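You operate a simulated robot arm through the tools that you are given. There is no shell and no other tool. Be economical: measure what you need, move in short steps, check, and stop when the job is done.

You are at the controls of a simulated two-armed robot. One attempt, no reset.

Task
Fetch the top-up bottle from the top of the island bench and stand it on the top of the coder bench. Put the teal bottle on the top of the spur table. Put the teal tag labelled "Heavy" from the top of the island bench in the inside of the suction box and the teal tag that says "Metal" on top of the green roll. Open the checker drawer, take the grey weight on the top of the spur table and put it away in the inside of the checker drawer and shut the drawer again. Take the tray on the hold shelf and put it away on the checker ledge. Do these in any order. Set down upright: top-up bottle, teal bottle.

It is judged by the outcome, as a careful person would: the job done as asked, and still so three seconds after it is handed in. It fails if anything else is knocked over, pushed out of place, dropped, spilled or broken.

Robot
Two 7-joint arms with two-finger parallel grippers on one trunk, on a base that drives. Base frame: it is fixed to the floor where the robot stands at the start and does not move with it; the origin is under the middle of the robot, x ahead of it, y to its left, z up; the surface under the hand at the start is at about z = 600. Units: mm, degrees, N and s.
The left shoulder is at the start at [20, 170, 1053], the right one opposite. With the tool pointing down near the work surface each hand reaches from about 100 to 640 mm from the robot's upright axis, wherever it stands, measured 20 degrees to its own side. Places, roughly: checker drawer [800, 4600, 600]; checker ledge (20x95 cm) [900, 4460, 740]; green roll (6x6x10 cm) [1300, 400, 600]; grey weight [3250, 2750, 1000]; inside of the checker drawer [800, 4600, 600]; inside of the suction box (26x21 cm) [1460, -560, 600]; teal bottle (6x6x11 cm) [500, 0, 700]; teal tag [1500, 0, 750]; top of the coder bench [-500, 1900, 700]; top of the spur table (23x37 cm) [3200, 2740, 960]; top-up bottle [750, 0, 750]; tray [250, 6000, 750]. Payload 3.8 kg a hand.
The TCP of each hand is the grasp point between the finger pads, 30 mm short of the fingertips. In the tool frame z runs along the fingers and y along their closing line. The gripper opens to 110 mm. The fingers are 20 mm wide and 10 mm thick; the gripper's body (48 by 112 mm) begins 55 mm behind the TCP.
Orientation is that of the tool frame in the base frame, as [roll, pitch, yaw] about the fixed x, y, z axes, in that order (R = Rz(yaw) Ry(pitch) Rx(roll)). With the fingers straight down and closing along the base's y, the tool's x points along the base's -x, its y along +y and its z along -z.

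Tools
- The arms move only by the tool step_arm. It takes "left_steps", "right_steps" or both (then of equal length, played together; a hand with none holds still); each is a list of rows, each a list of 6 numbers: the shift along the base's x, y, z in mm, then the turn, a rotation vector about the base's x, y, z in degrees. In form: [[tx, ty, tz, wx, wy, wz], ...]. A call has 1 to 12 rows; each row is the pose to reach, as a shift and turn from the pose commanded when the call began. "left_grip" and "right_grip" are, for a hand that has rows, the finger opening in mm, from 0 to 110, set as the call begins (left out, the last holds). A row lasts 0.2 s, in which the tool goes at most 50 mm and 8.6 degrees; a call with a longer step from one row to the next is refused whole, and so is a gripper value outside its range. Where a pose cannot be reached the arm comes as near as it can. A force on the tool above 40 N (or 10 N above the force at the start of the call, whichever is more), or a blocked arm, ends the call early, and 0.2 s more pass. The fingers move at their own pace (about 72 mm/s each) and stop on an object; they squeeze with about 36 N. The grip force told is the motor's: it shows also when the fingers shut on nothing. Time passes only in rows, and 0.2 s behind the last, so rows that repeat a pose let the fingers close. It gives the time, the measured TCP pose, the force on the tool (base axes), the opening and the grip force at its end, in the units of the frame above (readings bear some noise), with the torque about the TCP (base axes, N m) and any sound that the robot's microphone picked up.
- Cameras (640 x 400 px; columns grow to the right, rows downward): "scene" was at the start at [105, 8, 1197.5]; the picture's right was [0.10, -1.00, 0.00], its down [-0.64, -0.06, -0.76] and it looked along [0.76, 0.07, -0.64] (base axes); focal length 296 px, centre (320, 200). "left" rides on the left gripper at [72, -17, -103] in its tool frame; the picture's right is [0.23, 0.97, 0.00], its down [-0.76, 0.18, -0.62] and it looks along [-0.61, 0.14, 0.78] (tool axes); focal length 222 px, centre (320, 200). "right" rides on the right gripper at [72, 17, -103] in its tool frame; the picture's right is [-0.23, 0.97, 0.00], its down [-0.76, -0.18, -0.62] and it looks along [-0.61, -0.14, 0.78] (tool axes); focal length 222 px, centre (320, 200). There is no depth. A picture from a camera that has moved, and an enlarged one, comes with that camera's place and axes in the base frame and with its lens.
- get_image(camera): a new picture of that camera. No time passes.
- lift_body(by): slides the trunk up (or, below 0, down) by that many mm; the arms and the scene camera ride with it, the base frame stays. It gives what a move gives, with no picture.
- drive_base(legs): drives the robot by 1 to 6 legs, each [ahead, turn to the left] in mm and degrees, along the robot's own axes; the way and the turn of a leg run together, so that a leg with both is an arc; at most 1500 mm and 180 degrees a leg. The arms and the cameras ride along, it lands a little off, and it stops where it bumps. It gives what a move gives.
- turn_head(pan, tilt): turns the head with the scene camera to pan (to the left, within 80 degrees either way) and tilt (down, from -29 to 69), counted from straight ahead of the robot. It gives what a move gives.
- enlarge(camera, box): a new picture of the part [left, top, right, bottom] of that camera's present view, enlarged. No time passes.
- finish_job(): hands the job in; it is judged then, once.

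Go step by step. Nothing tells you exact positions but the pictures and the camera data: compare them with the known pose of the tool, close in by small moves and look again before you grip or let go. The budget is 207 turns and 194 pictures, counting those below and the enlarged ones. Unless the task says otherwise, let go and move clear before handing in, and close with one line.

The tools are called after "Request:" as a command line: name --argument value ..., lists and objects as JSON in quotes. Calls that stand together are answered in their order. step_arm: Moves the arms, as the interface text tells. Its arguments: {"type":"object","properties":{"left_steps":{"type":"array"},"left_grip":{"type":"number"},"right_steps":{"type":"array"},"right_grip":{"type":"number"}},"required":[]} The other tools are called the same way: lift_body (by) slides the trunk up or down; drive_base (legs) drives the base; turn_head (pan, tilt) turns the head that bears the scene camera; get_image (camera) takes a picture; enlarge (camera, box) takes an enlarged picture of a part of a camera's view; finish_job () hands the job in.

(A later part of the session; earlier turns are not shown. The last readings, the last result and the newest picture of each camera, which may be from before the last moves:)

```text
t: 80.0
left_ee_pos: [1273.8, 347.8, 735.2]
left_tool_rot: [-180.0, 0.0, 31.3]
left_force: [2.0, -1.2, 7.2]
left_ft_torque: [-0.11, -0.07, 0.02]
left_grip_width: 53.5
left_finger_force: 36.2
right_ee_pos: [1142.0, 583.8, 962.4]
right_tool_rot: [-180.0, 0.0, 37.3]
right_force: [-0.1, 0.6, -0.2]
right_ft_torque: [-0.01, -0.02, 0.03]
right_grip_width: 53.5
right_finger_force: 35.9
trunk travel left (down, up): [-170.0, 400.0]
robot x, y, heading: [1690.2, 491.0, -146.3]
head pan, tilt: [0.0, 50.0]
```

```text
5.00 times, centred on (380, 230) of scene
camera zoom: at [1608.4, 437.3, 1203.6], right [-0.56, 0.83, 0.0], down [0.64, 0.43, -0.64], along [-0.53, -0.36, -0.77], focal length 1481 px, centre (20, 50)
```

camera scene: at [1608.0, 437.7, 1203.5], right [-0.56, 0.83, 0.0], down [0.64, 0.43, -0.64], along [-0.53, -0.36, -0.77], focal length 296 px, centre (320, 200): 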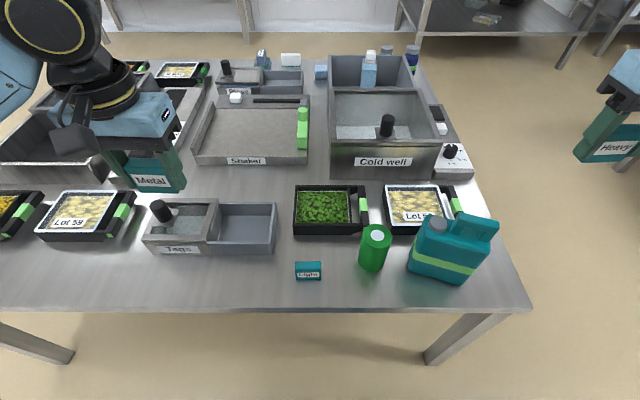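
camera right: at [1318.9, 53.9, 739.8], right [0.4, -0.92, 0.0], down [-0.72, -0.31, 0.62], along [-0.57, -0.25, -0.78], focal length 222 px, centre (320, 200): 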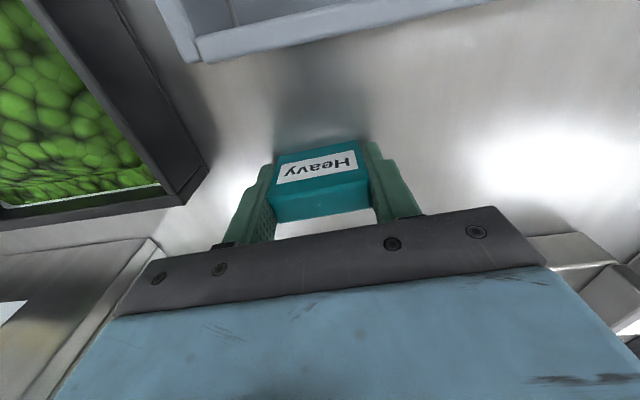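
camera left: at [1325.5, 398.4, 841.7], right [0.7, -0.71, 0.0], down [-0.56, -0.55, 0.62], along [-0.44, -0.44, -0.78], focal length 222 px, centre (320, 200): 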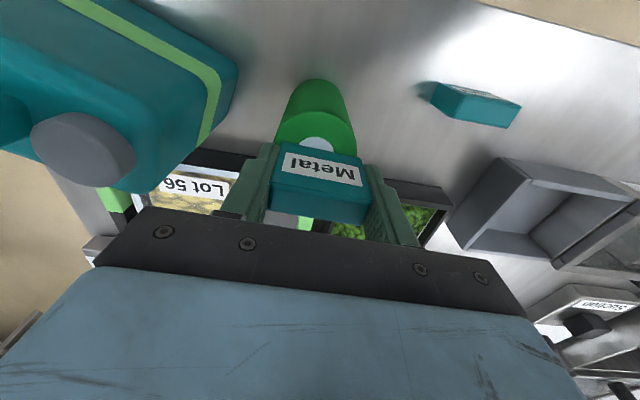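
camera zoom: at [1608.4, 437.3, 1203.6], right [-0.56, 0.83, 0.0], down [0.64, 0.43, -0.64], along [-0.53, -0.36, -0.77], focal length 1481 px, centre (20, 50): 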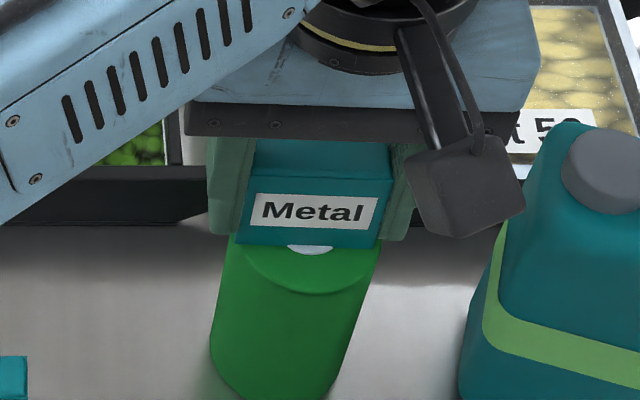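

The tag sits on the roll top (7 N contact). Release and lift straight up.

Request:
step_arm --left_steps '[[0, 0, 0, 0, 0, 0], [0, 0, 0, 0, 0, 0], [0, 0, 0, 0, 0, 0]]' --left_grip 78

Request:
step_arm --left_steps '[[0, 0, 20, 0, 0, 0], [0, 0, 60, 0, 0, 0], [0, 0, 105, 0, 0, 0], [0, 0, 150, 0, 0, 0], [0, 0, 195, 0, 0, 0]]'

Request:
get_image --camera "scene"

```text
t: 80.8
left_ee_pos: [1273.7, 348.6, 734.2]
left_tool_rot: [-180.0, -0.1, 31.4]
left_force: [1.0, -0.1, -0.2]
left_ft_torque: [-0.04, -0.02, -0.01]
left_grip_width: 78.0
left_finger_force: 0.1
right_ee_pos: [1141.7, 584.1, 962.0]
right_tool_rot: [179.9, 0.0, 37.3]
right_force: [-0.6, 0.1, 0.4]
right_ft_torque: [-0.04, -0.03, 0.01]
right_grip_width: 53.5
right_finger_force: 36.0
trunk travel left (down, up): [-170.0, 400.0]
robot x, y, heading: [1687.3, 495.8, -145.7]
head pan, tilt: [0.0, 50.0]
```

```text
t: 82.0
left_ee_pos: [1273.9, 348.2, 929.9]
left_tool_rot: [179.9, -0.1, 31.4]
left_force: [1.1, 0.6, 1.0]
left_ft_torque: [0.03, 0.03, 0.02]
left_grip_width: 78.1
left_finger_force: 0.1
right_ee_pos: [1141.7, 583.7, 962.0]
right_tool_rot: [-180.0, 0.1, 37.4]
right_force: [0.2, 0.7, -0.9]
right_ft_torque: [-0.04, 0.03, -0.02]
right_grip_width: 53.2
right_finger_force: 35.9
trunk travel left (down, up): [-170.0, 400.0]
robot x, y, heading: [1685.1, 491.7, -146.0]
head pan, tilt: [0.0, 50.0]
```

```text
160 pictures are left
camera scene: at [1608.1, 437.1, 1203.5], right [-0.56, 0.83, 0.0], down [0.64, 0.43, -0.64], along [-0.53, -0.36, -0.77], focal length 296 px, centre (320, 200)
```

scene: 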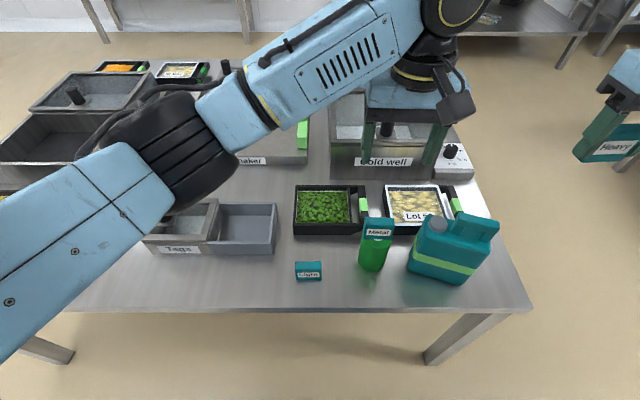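

Metal is on the roll. I'll bring both arms back to neutral, then drive round to the short end of the bench by the suction box.

Request:
step_arm --left_steps '[[28, -32, 0, 0, 0, 0], [57, -64, 0, 0, 0, 0], [85, -96, 0, 0, 0, 0], [113, -128, 0, 0, 0, 0], [142, -160, 0, 0, 0, 0], [170, -193, 0, 0, 0, 0], [190, -220, 0, 0, 0, 0]]'

Request:
step_arm --right_steps '[[10, -40, 0, 0, 0, 0], [20, -80, 0, 0, 0, 0], [30, -120, 0, 0, 0, 0], [45, -160, 0, 0, 0, 0], [60, -180, 0, 0, 0, 0]]'

Request:
drive_base --legs '[[-100, 0], [0, 90], [1344, 0], [0, -90], [1040, 0], [0, -90]]'

Request:
turn_head --pan -5 --tilt 48

Request:
get_image --camera "scene"

```text
t: 83.6
left_ee_pos: [1465.2, 128.4, 928.8]
left_tool_rot: [-179.9, -0.1, 31.4]
left_force: [0.0, -0.4, 0.1]
left_ft_torque: [0.0, 0.0, -0.02]
left_grip_width: 77.7
left_finger_force: 0.2
right_ee_pos: [1141.0, 585.6, 962.2]
right_tool_rot: [179.9, -0.1, 37.3]
right_force: [-0.1, 0.2, -0.9]
right_ft_torque: [0.01, -0.01, -0.02]
right_grip_width: 53.6
right_finger_force: 36.0
trunk travel left (down, up): [-170.0, 400.0]
robot x, y, heading: [1691.8, 492.7, -145.8]
head pan, tilt: [0.0, 50.0]
```

```text
t: 84.8
left_ee_pos: [1464.7, 128.6, 930.0]
left_tool_rot: [180.0, -0.2, 31.4]
left_force: [-0.1, 0.6, 0.3]
left_ft_torque: [0.03, 0.01, 0.02]
left_grip_width: 78.0
left_finger_force: 0.0
right_ee_pos: [1203.6, 402.8, 962.7]
right_tool_rot: [-179.9, -0.1, 37.2]
right_force: [-0.1, 0.4, -0.3]
right_ft_torque: [0.01, 0.03, 0.02]
right_grip_width: 53.3
right_finger_force: 35.8
trunk travel left (down, up): [-170.0, 400.0]
robot x, y, heading: [1691.7, 494.2, -146.3]
head pan, tilt: [0.0, 50.0]
```

```text
t: 108.8
left_ee_pos: [1279.8, -896.6, 929.3]
left_tool_rot: [-179.9, -0.1, -60.3]
left_force: [-0.6, 0.4, 0.2]
left_ft_torque: [0.02, 0.0, -0.03]
left_grip_width: 78.0
left_finger_force: 0.0
right_ee_pos: [1561.9, -642.8, 962.8]
right_tool_rot: [180.0, 0.1, -54.6]
right_force: [0.2, -0.1, -0.5]
right_ft_torque: [0.01, 0.0, 0.0]
right_grip_width: 53.1
right_finger_force: 35.7
trunk travel left (down, up): [-170.0, 400.0]
robot x, y, heading: [1637.9, -1134.1, 122.3]
head pan, tilt: [0.0, 50.0]
```

```text
t: 109.4
left_ee_pos: [1280.9, -897.6, 929.3]
left_tool_rot: [180.0, -0.1, -60.4]
left_force: [0.2, 0.8, -0.8]
left_ft_torque: [0.02, 0.0, -0.01]
left_grip_width: 78.0
left_finger_force: 0.1
right_ee_pos: [1562.4, -644.4, 962.3]
right_tool_rot: [-179.9, -0.1, -54.6]
right_force: [0.2, -0.4, -1.4]
right_ft_torque: [0.02, -0.01, -0.01]
right_grip_width: 53.3
right_finger_force: 36.1
trunk travel left (down, up): [-170.0, 400.0]
robot x, y, heading: [1635.0, -1132.8, 122.3]
head pan, tilt: [-5.0, 48.0]
```

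```text
159 pictures are left
camera scene: at [1587.5, -1045.4, 1206.2], right [0.89, 0.46, 0.0], down [0.34, -0.66, -0.67], along [-0.3, 0.6, -0.74], focal length 296 px, centre (320, 200)
```

scene: 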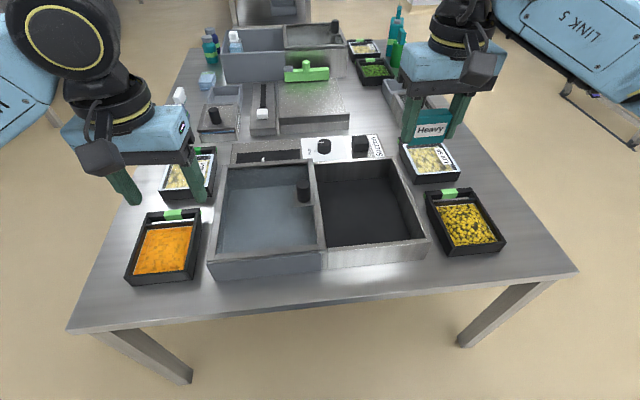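

The open compartment of the suction box (dark floor) is in front, with its centre near (1470,-540). I'll bring Heavy above it and check with the wrist camera.

Request:
step_arm --right_steps '[[-28, 30, 0, 0, 0, 0], [-56, 60, 0, 0, 0, 0], [-84, 88, -10, 0, 0, 0], [-84, 88, -55, 0, 0, 0], [-84, 88, -100, 0, 0, 0], [-84, 88, -145, 0, 0, 0]]'

Request:
get_image --camera "right"

Request:
enlarge --camera "scene" --box '[200, 100, 460, 280]'

```text
t: 110.8
left_ee_pos: [1279.0, -896.5, 928.9]
left_tool_rot: [179.9, -0.1, -60.5]
left_force: [0.5, -0.2, -0.3]
left_ft_torque: [-0.05, -0.02, -0.01]
left_grip_width: 77.9
left_finger_force: 0.1
right_ee_pos: [1477.6, -555.5, 816.7]
right_tool_rot: [179.9, 0.1, -54.5]
right_force: [0.5, -0.2, -0.2]
right_ft_torque: [-0.02, 0.0, 0.0]
right_grip_width: 53.1
right_finger_force: 36.3
trunk travel left (down, up): [-170.0, 400.0]
robot x, y, heading: [1641.1, -1131.4, 122.0]
head pan, tilt: [-5.0, 48.0]
```

```text
158 pictures are left
camera right: at [1507.8, -624.0, 920.1], right [-0.93, -0.38, 0.0], down [-0.3, 0.72, 0.62], along [-0.24, 0.58, -0.78], focal length 222 px, centre (320, 200)
```

right: 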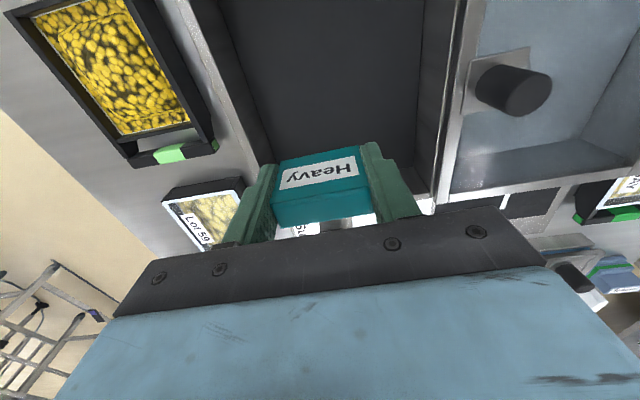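

```text
2.22 times, centred on (330, 190) of scene
camera zoom: at [1587.5, -1045.2, 1206.1], right [0.89, 0.46, 0.0], down [0.34, -0.66, -0.67], along [-0.3, 0.6, -0.74], focal length 658 px, centre (298, 222)
```

zoom: 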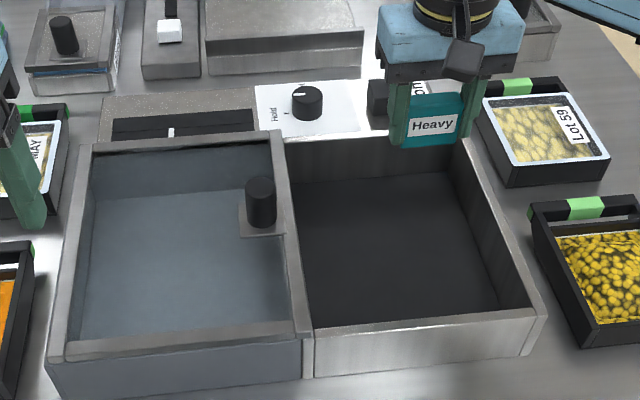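

Tag is over the compartment, slightly right of its centre (1447,-548). I'll shift 17 mm, lower by the trunk, then feel for the floor.

Request:
step_arm --right_steps '[[-17, 0, 0, 0, 0, 0], [-17, 0, 0, 0, 0, 0]]'

Request:
lift_body --by -140

Request:
step_arm --right_steps '[[0, 0, -10, 0, 0, 0], [0, 0, -20, 0, 0, 0], [0, 0, -28, 0, 0, 0], [0, 0, -32, 0, 0, 0]]'

Request:
get_image --camera "scene"

```text
t: 111.4
left_ee_pos: [1278.8, -896.2, 929.0]
left_tool_rot: [180.0, -0.1, -60.4]
left_force: [-0.8, 0.0, -0.1]
left_ft_torque: [0.02, 0.03, -0.01]
left_grip_width: 77.7
left_finger_force: 0.1
right_ee_pos: [1461.1, -555.1, 816.8]
right_tool_rot: [179.9, 0.0, -54.6]
right_force: [-0.2, -0.1, 0.2]
right_ft_torque: [-0.01, 0.01, 0.01]
right_grip_width: 53.1
right_finger_force: 36.0
trunk travel left (down, up): [-170.0, 400.0]
robot x, y, heading: [1632.3, -1133.8, 121.9]
head pan, tilt: [-5.0, 48.0]
```

```text
t: 113.1
left_ee_pos: [1279.0, -896.0, 788.3]
left_tool_rot: [-180.0, 0.0, -60.5]
left_force: [-0.4, 0.9, 0.5]
left_ft_torque: [0.01, -0.01, 0.02]
left_grip_width: 78.0
left_finger_force: 0.1
right_ee_pos: [1462.1, -555.0, 678.2]
right_tool_rot: [180.0, -0.1, -54.6]
right_force: [-0.9, -0.5, 0.0]
right_ft_torque: [-0.01, -0.02, 0.0]
right_grip_width: 53.0
right_finger_force: 36.5
trunk travel left (down, up): [-30.0, 540.0]
robot x, y, heading: [1633.7, -1130.1, 122.1]
head pan, tilt: [-5.0, 48.0]
```

```text
t: 114.1
left_ee_pos: [1279.0, -896.4, 788.5]
left_tool_rot: [-180.0, -0.1, -60.4]
left_force: [-0.1, 0.4, -0.3]
left_ft_torque: [0.01, 0.03, -0.02]
left_grip_width: 78.1
left_finger_force: 0.0
right_ee_pos: [1460.8, -555.9, 645.9]
right_tool_rot: [180.0, 0.0, -54.6]
right_force: [0.0, -0.2, -0.7]
right_ft_torque: [0.0, 0.01, -0.03]
right_grip_width: 53.4
right_finger_force: 36.2
trunk travel left (down, up): [-30.0, 540.0]
robot x, y, heading: [1638.0, -1128.3, 122.0]
head pan, tilt: [-5.0, 48.0]
```

```text
156 pictures are left
camera scene: at [1587.5, -1045.4, 1066.2], right [0.89, 0.46, 0.0], down [0.34, -0.66, -0.67], along [-0.3, 0.6, -0.74], focal length 296 px, centre (320, 200)
```

scene: 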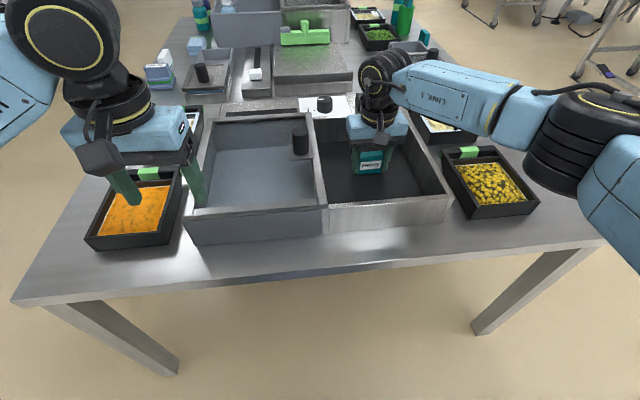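

Request:
step_arm --right_steps '[[0, 0, -3, 0, 0, 0], [0, 0, -5, 0, 0, 0], [0, 0, -7, 0, 0, 0], [0, 0, -9, 0, 0, 0], [0, 0, -9, 0, 0, 0]]'

```text
t: 115.3
left_ee_pos: [1278.9, -897.8, 790.4]
left_tool_rot: [180.0, 0.0, -60.3]
left_force: [-0.2, 0.0, -0.7]
left_ft_torque: [-0.01, 0.01, 0.0]
left_grip_width: 78.0
left_finger_force: 0.0
right_ee_pos: [1460.8, -556.2, 641.0]
right_tool_rot: [-180.0, 0.4, -54.6]
right_force: [4.6, -1.4, 30.3]
right_ft_torque: [0.03, -0.03, -0.05]
right_grip_width: 53.2
right_finger_force: 36.6
trunk travel left (down, up): [-30.0, 540.0]
robot x, y, heading: [1634.4, -1132.1, 122.4]
head pan, tilt: [-5.0, 48.0]
```

Contact with the floor at about z=605. Ease up 4 mm, release, and lift out.

Request:
step_arm --right_steps '[[0, 0, 4, 0, 0, 0], [0, 0, 4, 0, 0, 0], [0, 0, 4, 0, 0, 0], [0, 0, 4, 0, 0, 0]]' --right_grip 76

Request:
step_arm --right_steps '[[0, 0, 30, 0, 0, 0], [0, 0, 75, 0, 0, 0], [0, 0, 120, 0, 0, 0], [0, 0, 165, 0, 0, 0]]'

Request:
lift_body --by 140

Request:
get_image --camera "scene"

```text
t: 116.3
left_ee_pos: [1279.4, -897.4, 789.5]
left_tool_rot: [179.9, -0.1, -60.4]
left_force: [-0.4, -0.3, 0.4]
left_ft_torque: [-0.02, 0.01, 0.03]
left_grip_width: 77.9
left_finger_force: 0.0
right_ee_pos: [1461.8, -555.1, 639.8]
right_tool_rot: [-180.0, 0.0, -54.7]
right_force: [-0.6, -0.2, 0.3]
right_ft_torque: [0.0, -0.01, -0.03]
right_grip_width: 75.9
right_finger_force: 0.1
trunk travel left (down, up): [-30.0, 540.0]
robot x, y, heading: [1636.5, -1135.8, 121.9]
head pan, tilt: [-5.0, 48.0]
```

```text
t: 117.3
left_ee_pos: [1278.1, -896.5, 788.9]
left_tool_rot: [-180.0, -0.1, -60.4]
left_force: [-0.4, 0.5, -0.1]
left_ft_torque: [-0.01, 0.0, -0.01]
left_grip_width: 77.9
left_finger_force: 0.1
right_ee_pos: [1461.4, -554.4, 805.1]
right_tool_rot: [-180.0, 0.1, -54.6]
right_force: [0.7, -0.4, 0.6]
right_ft_torque: [-0.04, 0.03, 0.01]
right_grip_width: 76.1
right_finger_force: 0.1
trunk travel left (down, up): [-30.0, 540.0]
robot x, y, heading: [1634.8, -1132.4, 122.1]
head pan, tilt: [-5.0, 48.0]
```

```text
t: 119.0
left_ee_pos: [1279.2, -896.6, 927.8]
left_tool_rot: [-180.0, -0.1, -60.4]
left_force: [0.7, 0.1, -0.2]
left_ft_torque: [0.0, 0.01, 0.02]
left_grip_width: 78.1
left_finger_force: 0.1
right_ee_pos: [1460.6, -553.9, 944.3]
right_tool_rot: [180.0, -0.1, -54.6]
right_force: [0.0, 0.5, 0.3]
right_ft_torque: [-0.01, -0.01, -0.01]
right_grip_width: 75.7
right_finger_force: 0.0
trunk travel left (down, up): [-170.0, 400.0]
robot x, y, heading: [1637.2, -1134.0, 121.9]
head pan, tilt: [-5.0, 48.0]
```

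```text
155 pictures are left
camera scene: at [1587.5, -1045.3, 1206.1], right [0.89, 0.46, 0.0], down [0.34, -0.66, -0.67], along [-0.3, 0.6, -0.74], focal length 296 px, centre (320, 200)
```

scene: 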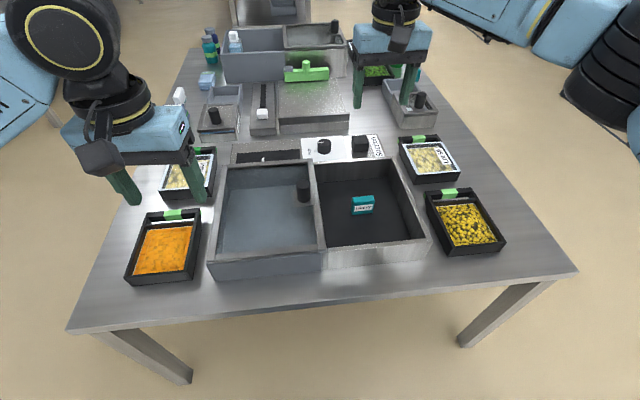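

Heavy lies in the suction box. Next I'll drive round the other long side to the short end by the two bottles.

Request:
step_arm --right_steps '[[20, -35, 0, 0, 0, 0], [45, -70, 0, 0, 0, 0], [65, -105, 0, 0, 0, 0]]' --right_grip 110

Request:
drive_base --legs '[[0, 90], [900, 0], [0, -88], [1060, 0], [1060, 0], [0, -90]]'

Request:
drive_base --legs '[[650, 0], [0, -90]]'

Request:
turn_head --pan 0 --tilt 42

Request:
get_image --camera "scene"

```text
t: 119.8
left_ee_pos: [1279.6, -896.5, 928.4]
left_tool_rot: [180.0, -0.1, -60.4]
left_force: [-0.2, -0.7, 0.9]
left_ft_torque: [0.0, -0.01, 0.04]
left_grip_width: 77.9
left_finger_force: 0.0
right_ee_pos: [1526.4, -660.9, 944.7]
right_tool_rot: [-180.0, -0.1, -54.6]
right_force: [0.4, 1.5, 0.2]
right_ft_torque: [-0.01, -0.01, 0.03]
right_grip_width: 109.9
right_finger_force: 0.1
trunk travel left (down, up): [-170.0, 400.0]
robot x, y, heading: [1637.1, -1132.8, 122.1]
head pan, tilt: [-5.0, 48.0]
```

```text
t: 146.0
left_ee_pos: [-109.4, 507.1, 928.5]
left_tool_rot: [180.0, -0.1, -147.7]
left_force: [-0.1, 0.0, -0.1]
left_ft_torque: [0.02, 0.01, 0.02]
left_grip_width: 78.2
left_finger_force: 0.1
right_ee_pos: [138.4, 272.1, 944.8]
right_tool_rot: [180.0, -0.1, -141.8]
right_force: [0.0, -0.5, 0.0]
right_ft_torque: [0.02, 0.01, 0.04]
right_grip_width: 110.0
right_finger_force: 0.0
trunk travel left (down, up): [-170.0, 400.0]
robot x, y, heading: [-328.3, 144.5, 35.1]
head pan, tilt: [-5.0, 48.0]
```

```text
t: 153.4
left_ee_pos: [576.0, 295.2, 929.2]
left_tool_rot: [180.0, 0.0, 122.9]
left_force: [-0.3, 0.2, -0.4]
left_ft_torque: [0.01, -0.02, -0.03]
left_grip_width: 77.8
left_finger_force: 0.1
right_ee_pos: [342.4, 45.0, 945.5]
right_tool_rot: [-180.0, 0.0, 128.8]
right_force: [-0.3, -0.2, -0.1]
right_ft_torque: [-0.02, 0.03, -0.01]
right_grip_width: 110.2
right_finger_force: 0.0
trunk travel left (down, up): [-170.0, 400.0]
robot x, y, heading: [209.4, 510.3, -54.4]
head pan, tilt: [-5.0, 48.0]
```

```text
t: 154.1
left_ee_pos: [575.0, 295.1, 927.9]
left_tool_rot: [-180.0, -0.1, 123.0]
left_force: [-0.3, 0.3, -0.3]
left_ft_torque: [0.0, -0.01, -0.01]
left_grip_width: 78.1
left_finger_force: 0.0
right_ee_pos: [342.5, 45.6, 945.9]
right_tool_rot: [-180.0, 0.0, 128.8]
right_force: [0.1, -0.3, 0.2]
right_ft_torque: [-0.02, 0.0, -0.02]
right_grip_width: 109.9
right_finger_force: 0.0
trunk travel left (down, up): [-170.0, 400.0]
robot x, y, heading: [203.1, 509.4, -54.5]
head pan, tilt: [0.0, 42.0]
```

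```text
154 pictures are left
camera scene: at [266.2, 425.4, 1214.7], right [-0.81, -0.58, 0.0], down [-0.39, 0.55, -0.74], along [0.43, -0.61, -0.67], focal length 296 px, centre (320, 200)
```

scene: 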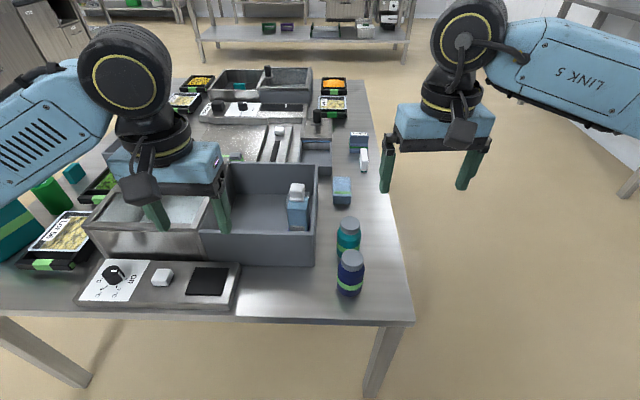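

Now I face the end with both bottles. I'll advance 90 mm and look closely at the top-up bottle.

Request:
drive_base --legs '[[90, -1]]'

Request:
turn_head --pan 0 --tilt 50

Request:
enlarge --camera "scene" --box '[200, 130, 420, 290]'

```text
t: 155.2
left_ee_pos: [624.3, 214.0, 927.9]
left_tool_rot: [179.9, -0.2, 121.8]
left_force: [0.8, -0.3, -0.3]
left_ft_torque: [0.04, 0.02, 0.0]
left_grip_width: 77.8
left_finger_force: 0.1
right_ee_pos: [386.9, -31.2, 944.3]
right_tool_rot: [-180.0, 0.0, 127.8]
right_force: [0.6, -0.6, -0.2]
right_ft_torque: [0.02, -0.02, 0.0]
right_grip_width: 110.0
right_finger_force: 0.1
trunk travel left (down, up): [-170.0, 400.0]
robot x, y, heading: [258.8, 439.2, -55.6]
head pan, tilt: [0.0, 42.0]
```

```text
t: 155.9
left_ee_pos: [622.8, 214.4, 929.4]
left_tool_rot: [180.0, -0.1, 121.9]
left_force: [-0.1, -0.4, 0.0]
left_ft_torque: [-0.02, -0.02, 0.0]
left_grip_width: 78.3
left_finger_force: 0.0
right_ee_pos: [385.6, -30.9, 945.5]
right_tool_rot: [-180.0, -0.1, 127.8]
right_force: [-0.5, 0.4, -0.1]
right_ft_torque: [0.02, 0.02, -0.02]
right_grip_width: 109.8
right_finger_force: 0.1
trunk travel left (down, up): [-170.0, 400.0]
robot x, y, heading: [257.5, 440.0, -55.3]
head pan, tilt: [0.0, 50.0]
```

```text
2.50 times, centred on (310, 210) of scene
camera zoom: at [312.6, 356.1, 1203.5], right [-0.82, -0.57, 0.0], down [-0.43, 0.63, -0.64], along [0.36, -0.53, -0.77], focal length 740 px, centre (345, 175)
```

zoom: 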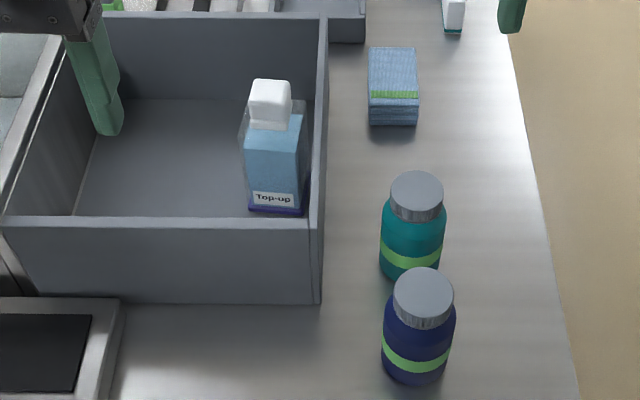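

The label "Top-up" confirms the bottle, at about (639,4) in the well. I'll bring the left hand above for a closer look.

Request:
step_arm --left_steps '[[4, -45, 0, 0, 0, 0], [8, -90, 0, 0, 0, 0], [12, -130, 0, 0, 0, 0], [14, -165, 0, 0, 0, 1], [16, -190, 0, 0, 0, 2], [16, -205, -20, 0, 0, 3]]' --left_grip 90

Request:
get_image --camera "left"

Request:
get_image --camera "scene"

```text
t: 157.3
left_ee_pos: [638.1, 8.9, 909.3]
left_tool_rot: [179.9, -0.1, 124.9]
left_force: [0.1, 0.8, 0.4]
left_ft_torque: [0.0, 0.01, -0.02]
left_grip_width: 90.1
left_finger_force: 0.1
right_ee_pos: [386.8, -31.9, 944.0]
right_tool_rot: [-180.0, 0.1, 127.9]
right_force: [-0.3, 0.0, 0.5]
right_ft_torque: [0.01, 0.01, -0.02]
right_grip_width: 110.2
right_finger_force: 0.0
trunk travel left (down, up): [-170.0, 400.0]
robot x, y, heading: [259.4, 438.0, -55.4]
head pan, tilt: [0.0, 50.0]
```

```text
152 pictures are left
camera left: at [583.5, 58.4, 1012.6], right [0.67, 0.74, 0.0], down [0.58, -0.52, 0.62], along [0.46, -0.41, -0.78], focal length 222 px, centre (320, 200)
```

left: 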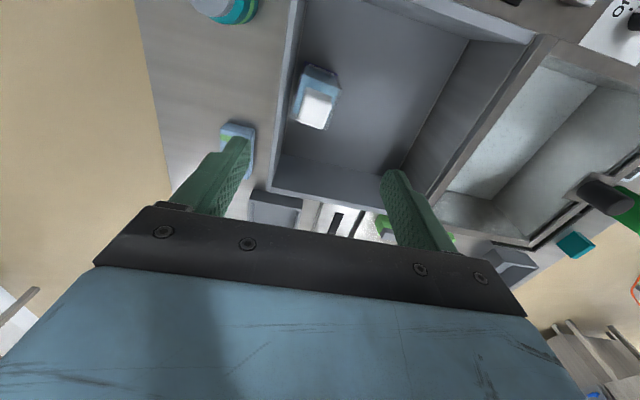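

```text
151 pictures are left
camera scene: at [312.5, 355.9, 1203.4], right [-0.82, -0.57, 0.0], down [-0.43, 0.63, -0.64], along [0.36, -0.53, -0.77], focal length 296 px, centre (320, 200)
```

scene: 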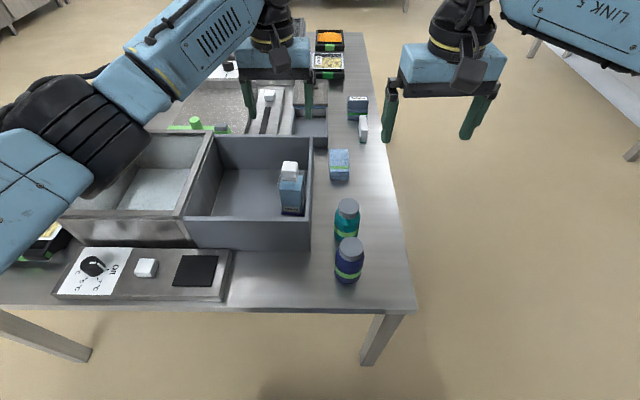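

Request:
enlarge --camera "left" --box '[250, 40, 410, 160]'

Request:
enlarge --camera "scene" --box '[240, 140, 340, 240]'

```text
3.33 times, centred on (330, 100) of left
camera zoom: at [583.5, 58.4, 1012.6], right [0.67, 0.74, 0.0], down [0.58, -0.52, 0.62], along [0.46, -0.41, -0.78], focal length 740 px, centre (287, 533)
```

zoom: 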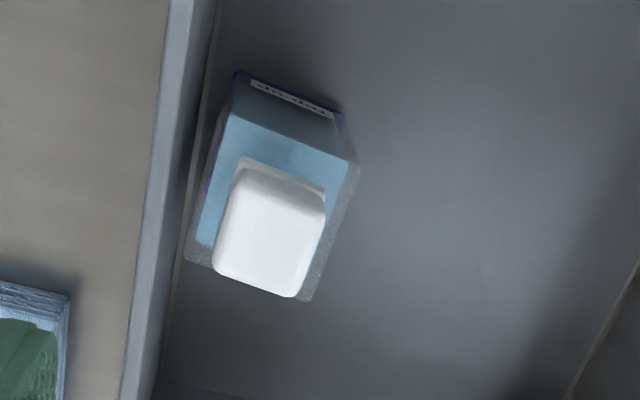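

```text
4.00 times, centred on (290, 190) of scene
camera zoom: at [312.5, 355.9, 1203.4], right [-0.82, -0.57, 0.0], down [-0.43, 0.63, -0.64], along [0.36, -0.53, -0.77], focal length 1185 px, centre (440, 240)
```

zoom: 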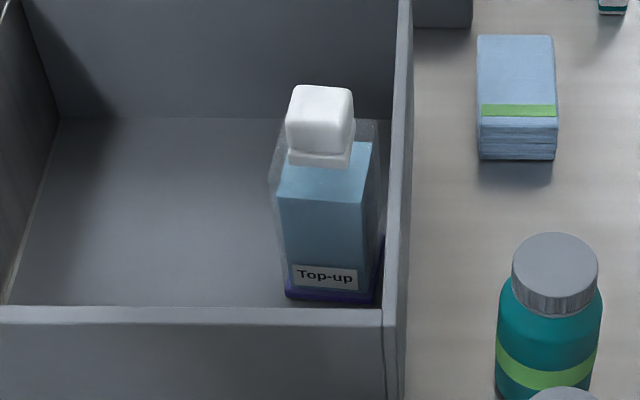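

The bottle is turned about 7° and only ~5 mm from the well's right wall, so I must grip it front-to-back. I'll turn the left wrist 83° while above it.

Request:
step_arm --left_steps '[[0, 0, 0, 0, 0, 8], [0, 0, 0, 0, 0, 16], [0, 0, 0, 0, 0, 24.5], [0, 0, 0, 0, 0, 33], [0, 0, 0, 0, 0, 41.5], [0, -2, 0, 0, 0, 50], [0, -4, 0, 0, 0, 58.5], [0, -5, 0, 0, 0, 67], [0, -5, 0, 0, 0, 75.5], [0, -5, 0, 0, 0, 83], [0, -5, -30, 0, 0, 83]]' --left_grip 100

Request:
get_image --camera "left"

Request:
get_image --camera "scene"

```text
t: 159.7
left_ee_pos: [639.3, 6.4, 879.4]
left_tool_rot: [179.9, -0.1, -151.9]
left_force: [0.7, 0.5, -0.3]
left_ft_torque: [-0.02, 0.02, 0.0]
left_grip_width: 100.1
left_finger_force: 0.0
right_ee_pos: [387.0, -31.0, 944.2]
right_tool_rot: [179.9, 0.0, 127.8]
right_force: [-0.2, 0.0, -0.4]
right_ft_torque: [-0.03, 0.01, -0.03]
right_grip_width: 110.0
right_finger_force: 0.1
trunk travel left (down, up): [-170.0, 400.0]
robot x, y, heading: [258.0, 436.1, -55.4]
head pan, tilt: [0.0, 50.0]
```

```text
148 pictures are left
camera left: at [583.4, -43.9, 982.2], right [-0.66, 0.75, 0.0], down [0.59, 0.52, 0.62], along [0.47, 0.41, -0.78], focal length 222 px, centre (320, 200)
```

left: 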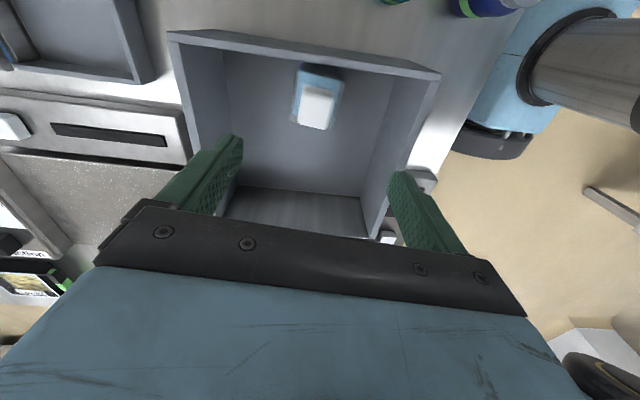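

```text
147 pictures are left
camera scene: at [312.6, 356.0, 1203.4], right [-0.82, -0.57, 0.0], down [-0.43, 0.63, -0.64], along [0.36, -0.53, -0.77], focal length 296 px, centre (320, 200)
```

scene: 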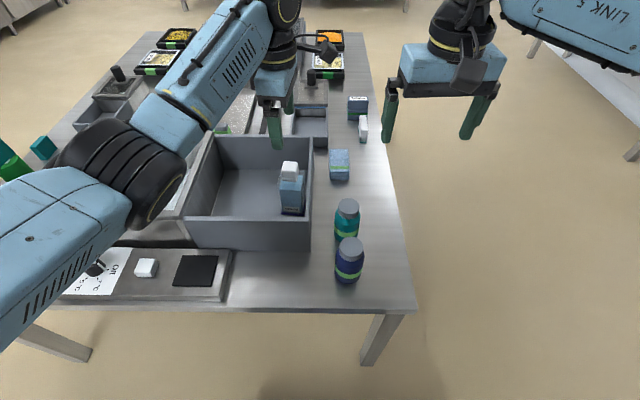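

Request:
step_arm --left_steps '[[-1, -5, -30, 0, 0, 0], [-1, -5, -70, 0, 0, 0], [-1, -5, -110, 0, 0, 0], [-1, -5, -130, 0, 0, 0]]'

Request:
get_image --camera "left"

Request:
enlarge --camera "scene" --box '[220, 100, 380, 220]'

```text
t: 160.7
left_ee_pos: [638.2, 0.4, 748.0]
left_tool_rot: [-180.0, -0.1, -152.0]
left_force: [0.7, 0.0, -1.1]
left_ft_torque: [0.02, 0.01, 0.01]
left_grip_width: 100.2
left_finger_force: 0.1
right_ee_pos: [386.5, -30.3, 945.4]
right_tool_rot: [-179.9, 0.1, 127.8]
right_force: [0.3, 0.0, -1.0]
right_ft_torque: [-0.02, 0.02, -0.02]
right_grip_width: 110.2
right_finger_force: 0.0
trunk travel left (down, up): [-170.0, 400.0]
robot x, y, heading: [256.5, 441.3, -55.4]
head pan, tilt: [0.0, 50.0]
```

```text
146 pictures are left
camera left: at [582.8, -48.6, 851.6], right [-0.66, 0.75, 0.0], down [0.59, 0.51, 0.62], along [0.47, 0.41, -0.78], focal length 222 px, centre (320, 200)
```

left: 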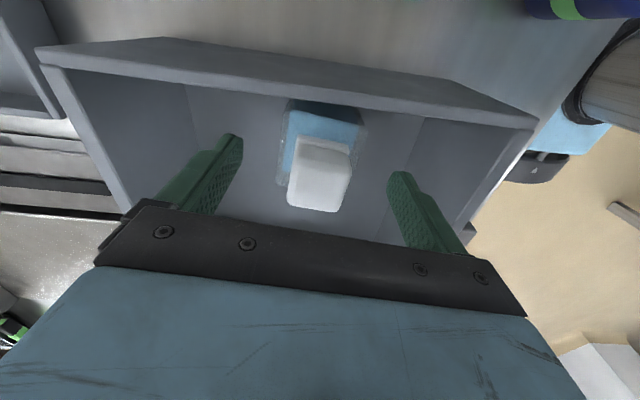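

```text
3.33 times, centred on (300, 160) of scene
camera zoom: at [312.6, 356.1, 1203.5], right [-0.82, -0.57, 0.0], down [-0.43, 0.63, -0.64], along [0.36, -0.53, -0.77], focal length 987 px, centre (387, 333)
```

zoom: 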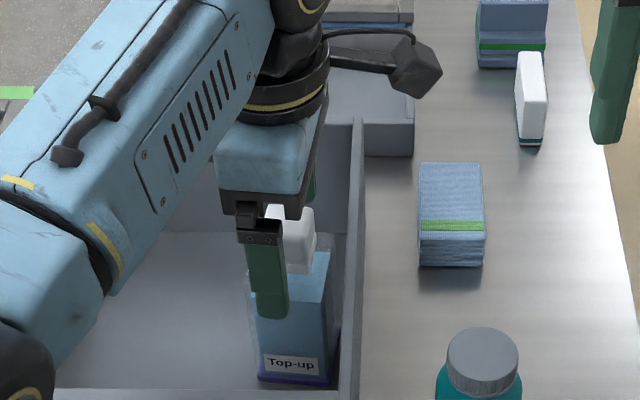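

Looks right; a 4 mm shift to centre, then down to z≈704 and close.

Request:
step_arm --left_steps '[[-3, -2, -15, 0, 0, 0], [-3, -2, -30, 0, 0, 0], [-3, -2, -40, 0, 0, 0], [-3, -2, -44, 0, 0, 0]]'

Request:
step_arm --left_steps '[[0, 0, 0, 0, 0, 0], [0, 0, 0, 0, 0, 0], [0, 0, 0, 0, 0, 0], [0, 0, 0, 0, 0, 0]]' --left_grip 25

Request:
get_image --camera "left"

Request:
enlarge --camera "scene" --box '[220, 100, 380, 220]'

```text
t: 161.7
left_ee_pos: [634.9, -1.5, 704.8]
left_tool_rot: [179.9, -0.2, -152.1]
left_force: [0.0, -0.2, 0.6]
left_ft_torque: [0.0, -0.01, 0.02]
left_grip_width: 100.3
left_finger_force: 0.0
right_ee_pos: [385.7, -32.4, 946.4]
right_tool_rot: [-180.0, 0.0, 127.7]
right_force: [-0.7, 0.5, 1.1]
right_ft_torque: [-0.01, -0.03, -0.01]
right_grip_width: 110.3
right_finger_force: 0.0
trunk travel left (down, up): [-170.0, 400.0]
robot x, y, heading: [260.0, 435.7, -55.4]
head pan, tilt: [0.0, 50.0]
```

```text
t: 162.7
left_ee_pos: [635.1, -2.6, 705.0]
left_tool_rot: [-180.0, 0.0, -152.0]
left_force: [1.0, -0.9, 0.4]
left_ft_torque: [0.01, 0.06, -0.03]
left_grip_width: 55.8
left_finger_force: 35.7
right_ee_pos: [386.3, -31.5, 945.6]
right_tool_rot: [179.9, 0.0, 127.7]
right_force: [-0.2, 0.5, -0.9]
right_ft_torque: [0.0, 0.01, -0.02]
right_grip_width: 110.0
right_finger_force: 0.1
trunk travel left (down, up): [-170.0, 400.0]
robot x, y, heading: [264.4, 437.2, -55.6]
head pan, tilt: [0.0, 50.0]
```

```text
144 pictures are left
camera left: at [579.2, -51.0, 808.2], right [-0.66, 0.75, 0.0], down [0.59, 0.51, 0.62], along [0.47, 0.41, -0.78], focal length 222 px, centre (320, 200)
```

left: 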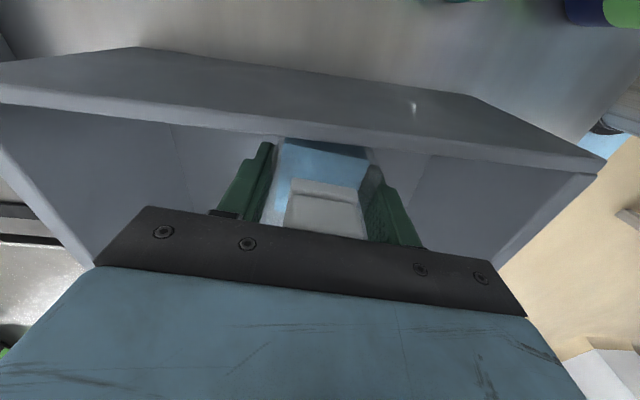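

```text
3.33 times, centred on (300, 160) of scene
camera zoom: at [312.6, 356.1, 1203.4], right [-0.82, -0.57, 0.0], down [-0.43, 0.63, -0.64], along [0.36, -0.53, -0.77], focal length 987 px, centre (387, 333)
```

zoom: 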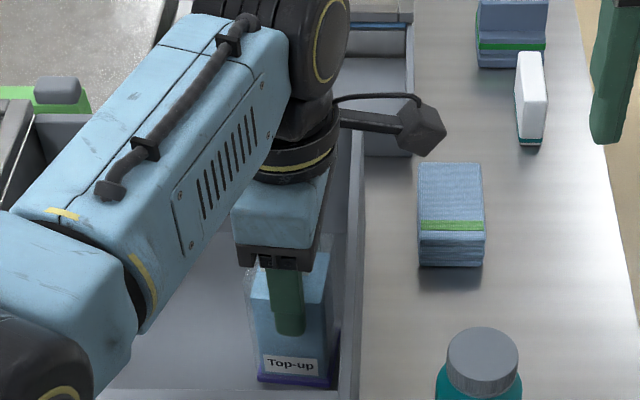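

Gripped on the body (55.8 mm). Lift straight up, drifting slightly away from the wall.

Request:
step_arm --left_steps '[[0, 0, 15, 0, 0, 0], [3, 2, 40, 0, 0, 0], [5, 4, 80, 0, 0, 0], [5, 4, 120, 0, 0, 0], [5, 4, 160, 0, 0, 0], [5, 4, 200, 0, 0, 0], [5, 4, 240, 0, 0, 0]]'

Request:
get_image --camera "scene"

```text
t: 164.3
left_ee_pos: [648.4, -13.9, 943.9]
left_tool_rot: [179.8, -0.2, -152.2]
left_force: [-0.5, 0.0, -3.4]
left_ft_torque: [0.01, 0.01, -0.01]
left_grip_width: 55.9
left_finger_force: 36.3
left hand out of reach, approached as far as the arm can: row 6, 7
right_ee_pos: [385.5, -30.2, 945.3]
right_tool_rot: [180.0, 0.0, 127.9]
right_force: [0.0, -0.2, 0.0]
right_ft_torque: [0.0, -0.02, 0.0]
right_grip_width: 110.1
right_finger_force: 0.1
trunk travel left (down, up): [-170.0, 400.0]
robot x, y, heading: [259.0, 437.5, -55.7]
head pan, tilt: [0.0, 50.0]
```

```text
142 pictures are left
camera scene: at [312.0, 356.2, 1203.5], right [-0.82, -0.57, 0.0], down [-0.43, 0.63, -0.64], along [0.36, -0.53, -0.77], focal length 296 px, centre (320, 200)
```

scene: 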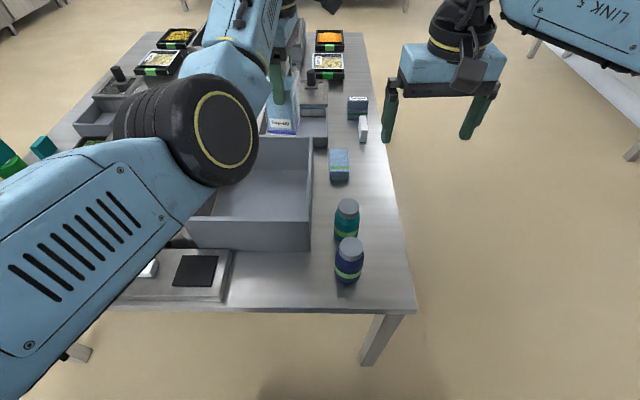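

Top-up bottle is out (about 3.4 N). I'll bring it back close to me while turning the wrist back.

Request:
step_arm --left_steps '[[0, 24, 0, 0, 0, -8], [0, 48, 0, 0, 0, -16], [0, 72, 0, 0, 0, -24.5], [0, 96, 0, 0, 0, -33], [0, 120, 0, 0, 0, -41.5], [0, 144, 0, 0, 0, -50], [0, 168, 0, 0, 0, -58.5], [0, 192, 0, 0, 0, -67], [0, 216, 0, 0, 0, -75], [0, 236, 0, 0, 0, -83]]'

Request:
step_arm --right_steps '[[33, 10, -10, 0, 0, 0], [66, 20, -40, 0, 0, 0], [99, 31, -75, 0, 0, 0], [99, 31, -120, 0, 0, 0]]' --right_grip 88

Request:
get_image --camera "right"

Request:
get_image --camera "scene"

```text
t: 166.5
left_ee_pos: [756.1, 153.0, 813.3]
left_tool_rot: [179.8, 0.4, 125.1]
left_force: [-11.6, -9.2, -2.6]
left_ft_torque: [-0.68, 0.86, -0.48]
left_grip_width: 56.1
left_finger_force: 36.3
left hand out of reach, approached as far as the arm can: row 1, 2, 3, 4, 5, 6, 7, 8, 9, 10
right_ee_pos: [384.5, -31.8, 945.5]
right_tool_rot: [179.9, 0.0, 127.7]
right_force: [0.2, 0.1, 0.0]
right_ft_torque: [0.0, -0.02, 0.03]
right_grip_width: 110.0
right_finger_force: 0.0
trunk travel left (down, up): [-170.0, 400.0]
robot x, y, heading: [258.3, 435.3, -55.8]
head pan, tilt: [0.0, 50.0]
```

```text
t: 167.5
left_ee_pos: [756.0, 154.9, 811.9]
left_tool_rot: [179.7, 0.6, 125.2]
left_force: [-15.9, -15.9, 2.2]
left_ft_torque: [-1.28, 1.06, -0.85]
left_grip_width: 56.1
left_finger_force: 35.9
right_ee_pos: [482.7, 0.0, 825.5]
right_tool_rot: [179.9, 0.0, 127.8]
right_force: [0.5, -0.1, 0.1]
right_ft_torque: [0.0, -0.02, -0.01]
right_grip_width: 88.0
right_finger_force: 0.1
trunk travel left (down, up): [-170.0, 400.0]
robot x, y, heading: [253.2, 437.6, -55.6]
head pan, tilt: [0.0, 50.0]
```

```text
141 pictures are left
camera right: at [453.4, 67.9, 929.1], right [0.91, 0.42, 0.0], down [0.33, -0.71, 0.62], along [0.26, -0.57, -0.78], focal length 222 px, centre (320, 200)
```

right: 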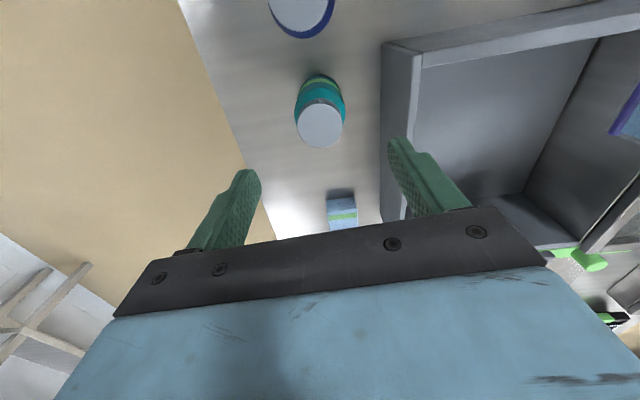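

```text
140 pictures are left
camera scene: at [311.1, 355.0, 1203.4], right [-0.82, -0.57, 0.0], down [-0.43, 0.63, -0.64], along [0.36, -0.53, -0.77], focal length 296 px, centre (320, 200)
```

scene: 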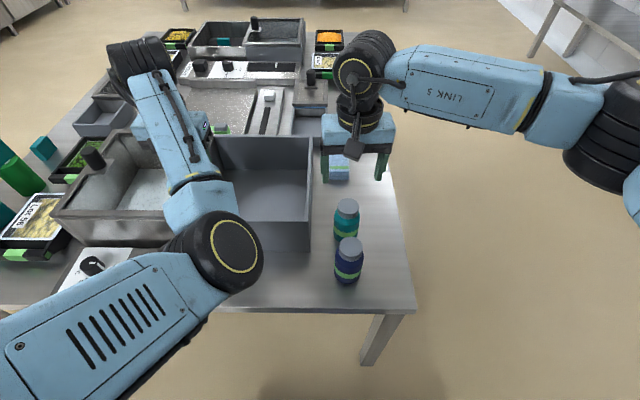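

The left arm has swung into an odd configuration and there is a side force on the hand. I'll look before moving anything.

Request:
get_image --camera "left"

Request:
enlarge --camera "scene" --box '[40, 20, 340, 280]'

```text
139 pictures are left
camera left: at [699.4, 202.8, 914.9], right [0.67, 0.75, 0.0], down [0.58, -0.52, 0.63], along [0.47, -0.42, -0.78], focal length 222 px, centre (320, 200)
```

left: 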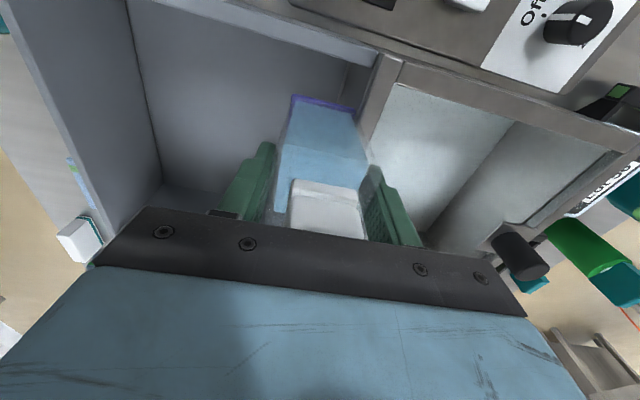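

```text
1.54 times, centred on (190, 150) of scene
camera zoom: at [311.1, 355.0, 1203.4], right [-0.82, -0.57, 0.0], down [-0.43, 0.63, -0.64], along [0.36, -0.53, -0.77], focal length 456 px, centre (520, 277)
```

zoom: 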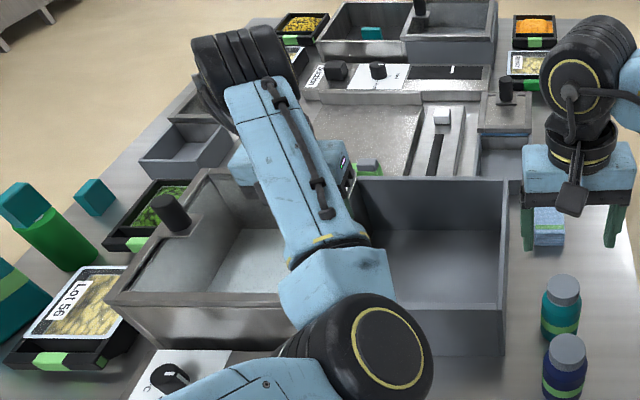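

The bottle hangs in the well's opening with its side against the partition. Raising the trunk will lift it clear straight up.

Request:
lift_body --by 60

Request:
get_image --camera "left"

```text
t: 168.5
left_ee_pos: [757.5, 157.2, 868.6]
left_tool_rot: [179.5, 0.0, 125.5]
left_force: [0.5, -0.9, -3.9]
left_ft_torque: [0.02, 0.05, 0.02]
left_grip_width: 55.6
left_finger_force: 36.2
right_ee_pos: [485.4, 1.4, 885.6]
right_tool_rot: [180.0, 0.1, 127.8]
right_force: [0.3, 0.4, -0.1]
right_ft_torque: [-0.03, 0.03, 0.01]
right_grip_width: 88.0
right_finger_force: 0.0
trunk travel left (down, up): [-230.0, 340.0]
robot x, y, heading: [256.9, 438.0, -55.2]
head pan, tilt: [0.0, 50.0]
```

```text
137 pictures are left
camera left: at [701.6, 205.3, 972.4], right [0.66, 0.75, 0.01], down [0.58, -0.52, 0.62], along [0.47, -0.41, -0.78], focal length 222 px, centre (320, 200)
```

left: 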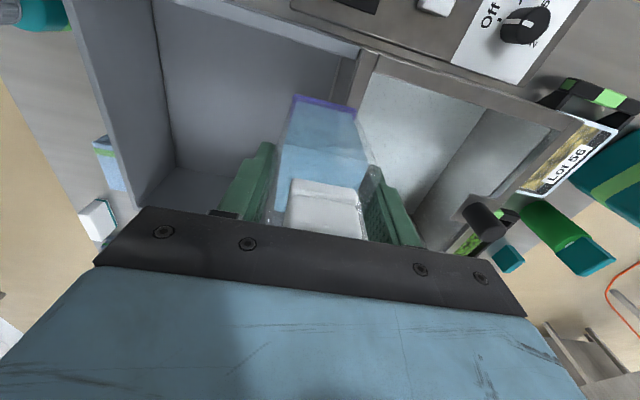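

Free again and the bottle is still held upright. Raise further, then test where a null step leaves the arm.

Request:
lift_body --by 100

Request:
step_arm --left_steps '[[0, 0, 0, 0, 0, 0]]'

Request:
turn_head --pan 20 --tilt 45

Request:
get_image --camera "scene"

```text
t: 169.8
left_ee_pos: [757.6, 156.9, 967.5]
left_tool_rot: [179.5, -0.1, 125.4]
left_force: [0.5, -0.8, -4.5]
left_ft_torque: [0.02, -0.02, 0.01]
left_grip_width: 55.7
left_finger_force: 36.3
right_ee_pos: [485.2, -0.1, 985.5]
right_tool_rot: [180.0, 0.0, 127.8]
right_force: [0.2, -0.6, -0.2]
right_ft_torque: [0.05, 0.0, 0.03]
right_grip_width: 87.9
right_finger_force: 0.1
trunk travel left (down, up): [-330.0, 240.0]
robot x, y, heading: [258.4, 438.0, -55.5]
head pan, tilt: [0.0, 50.0]
```

```text
t: 170.2
left_ee_pos: [756.9, 156.9, 968.3]
left_tool_rot: [179.6, -0.1, 125.4]
left_force: [0.3, -0.2, -4.5]
left_ft_torque: [0.01, 0.05, -0.02]
left_grip_width: 55.8
left_finger_force: 35.8
right_ee_pos: [484.2, 1.5, 986.3]
right_tool_rot: [180.0, 0.0, 127.8]
right_force: [0.6, -0.1, 0.1]
right_ft_torque: [0.04, -0.02, 0.02]
right_grip_width: 87.7
right_finger_force: 0.0
trunk travel left (down, up): [-330.0, 240.0]
robot x, y, heading: [255.4, 436.1, -55.3]
head pan, tilt: [0.0, 50.0]
```

```text
t: 171.0
left_ee_pos: [757.6, 155.7, 969.3]
left_tool_rot: [179.5, 0.0, 125.4]
left_force: [0.1, -0.5, -4.2]
left_ft_torque: [-0.01, 0.02, -0.01]
left_grip_width: 55.4
left_finger_force: 35.9
right_ee_pos: [485.2, 1.3, 986.0]
right_tool_rot: [180.0, 0.1, 127.7]
right_force: [-0.3, -0.4, 1.0]
right_ft_torque: [-0.01, -0.01, 0.01]
right_grip_width: 87.9
right_finger_force: 0.1
trunk travel left (down, up): [-330.0, 240.0]
robot x, y, heading: [256.6, 439.8, -55.4]
head pan, tilt: [20.0, 45.0]
```

```text
136 pictures are left
camera scene: at [335.4, 372.2, 1370.3], right [-0.58, -0.81, 0.0], down [-0.58, 0.41, -0.71], along [0.57, -0.41, -0.71], focal length 296 px, centre (320, 200)
```

scene: 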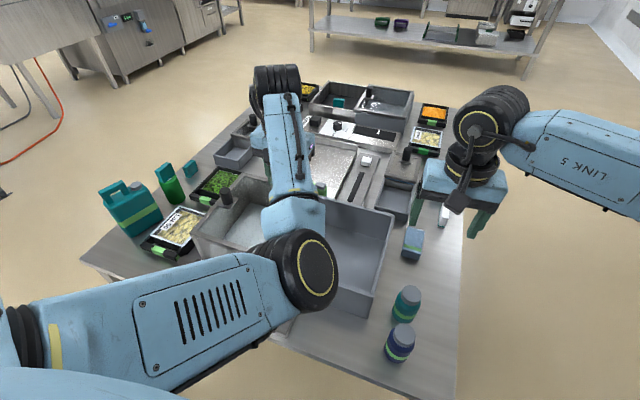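

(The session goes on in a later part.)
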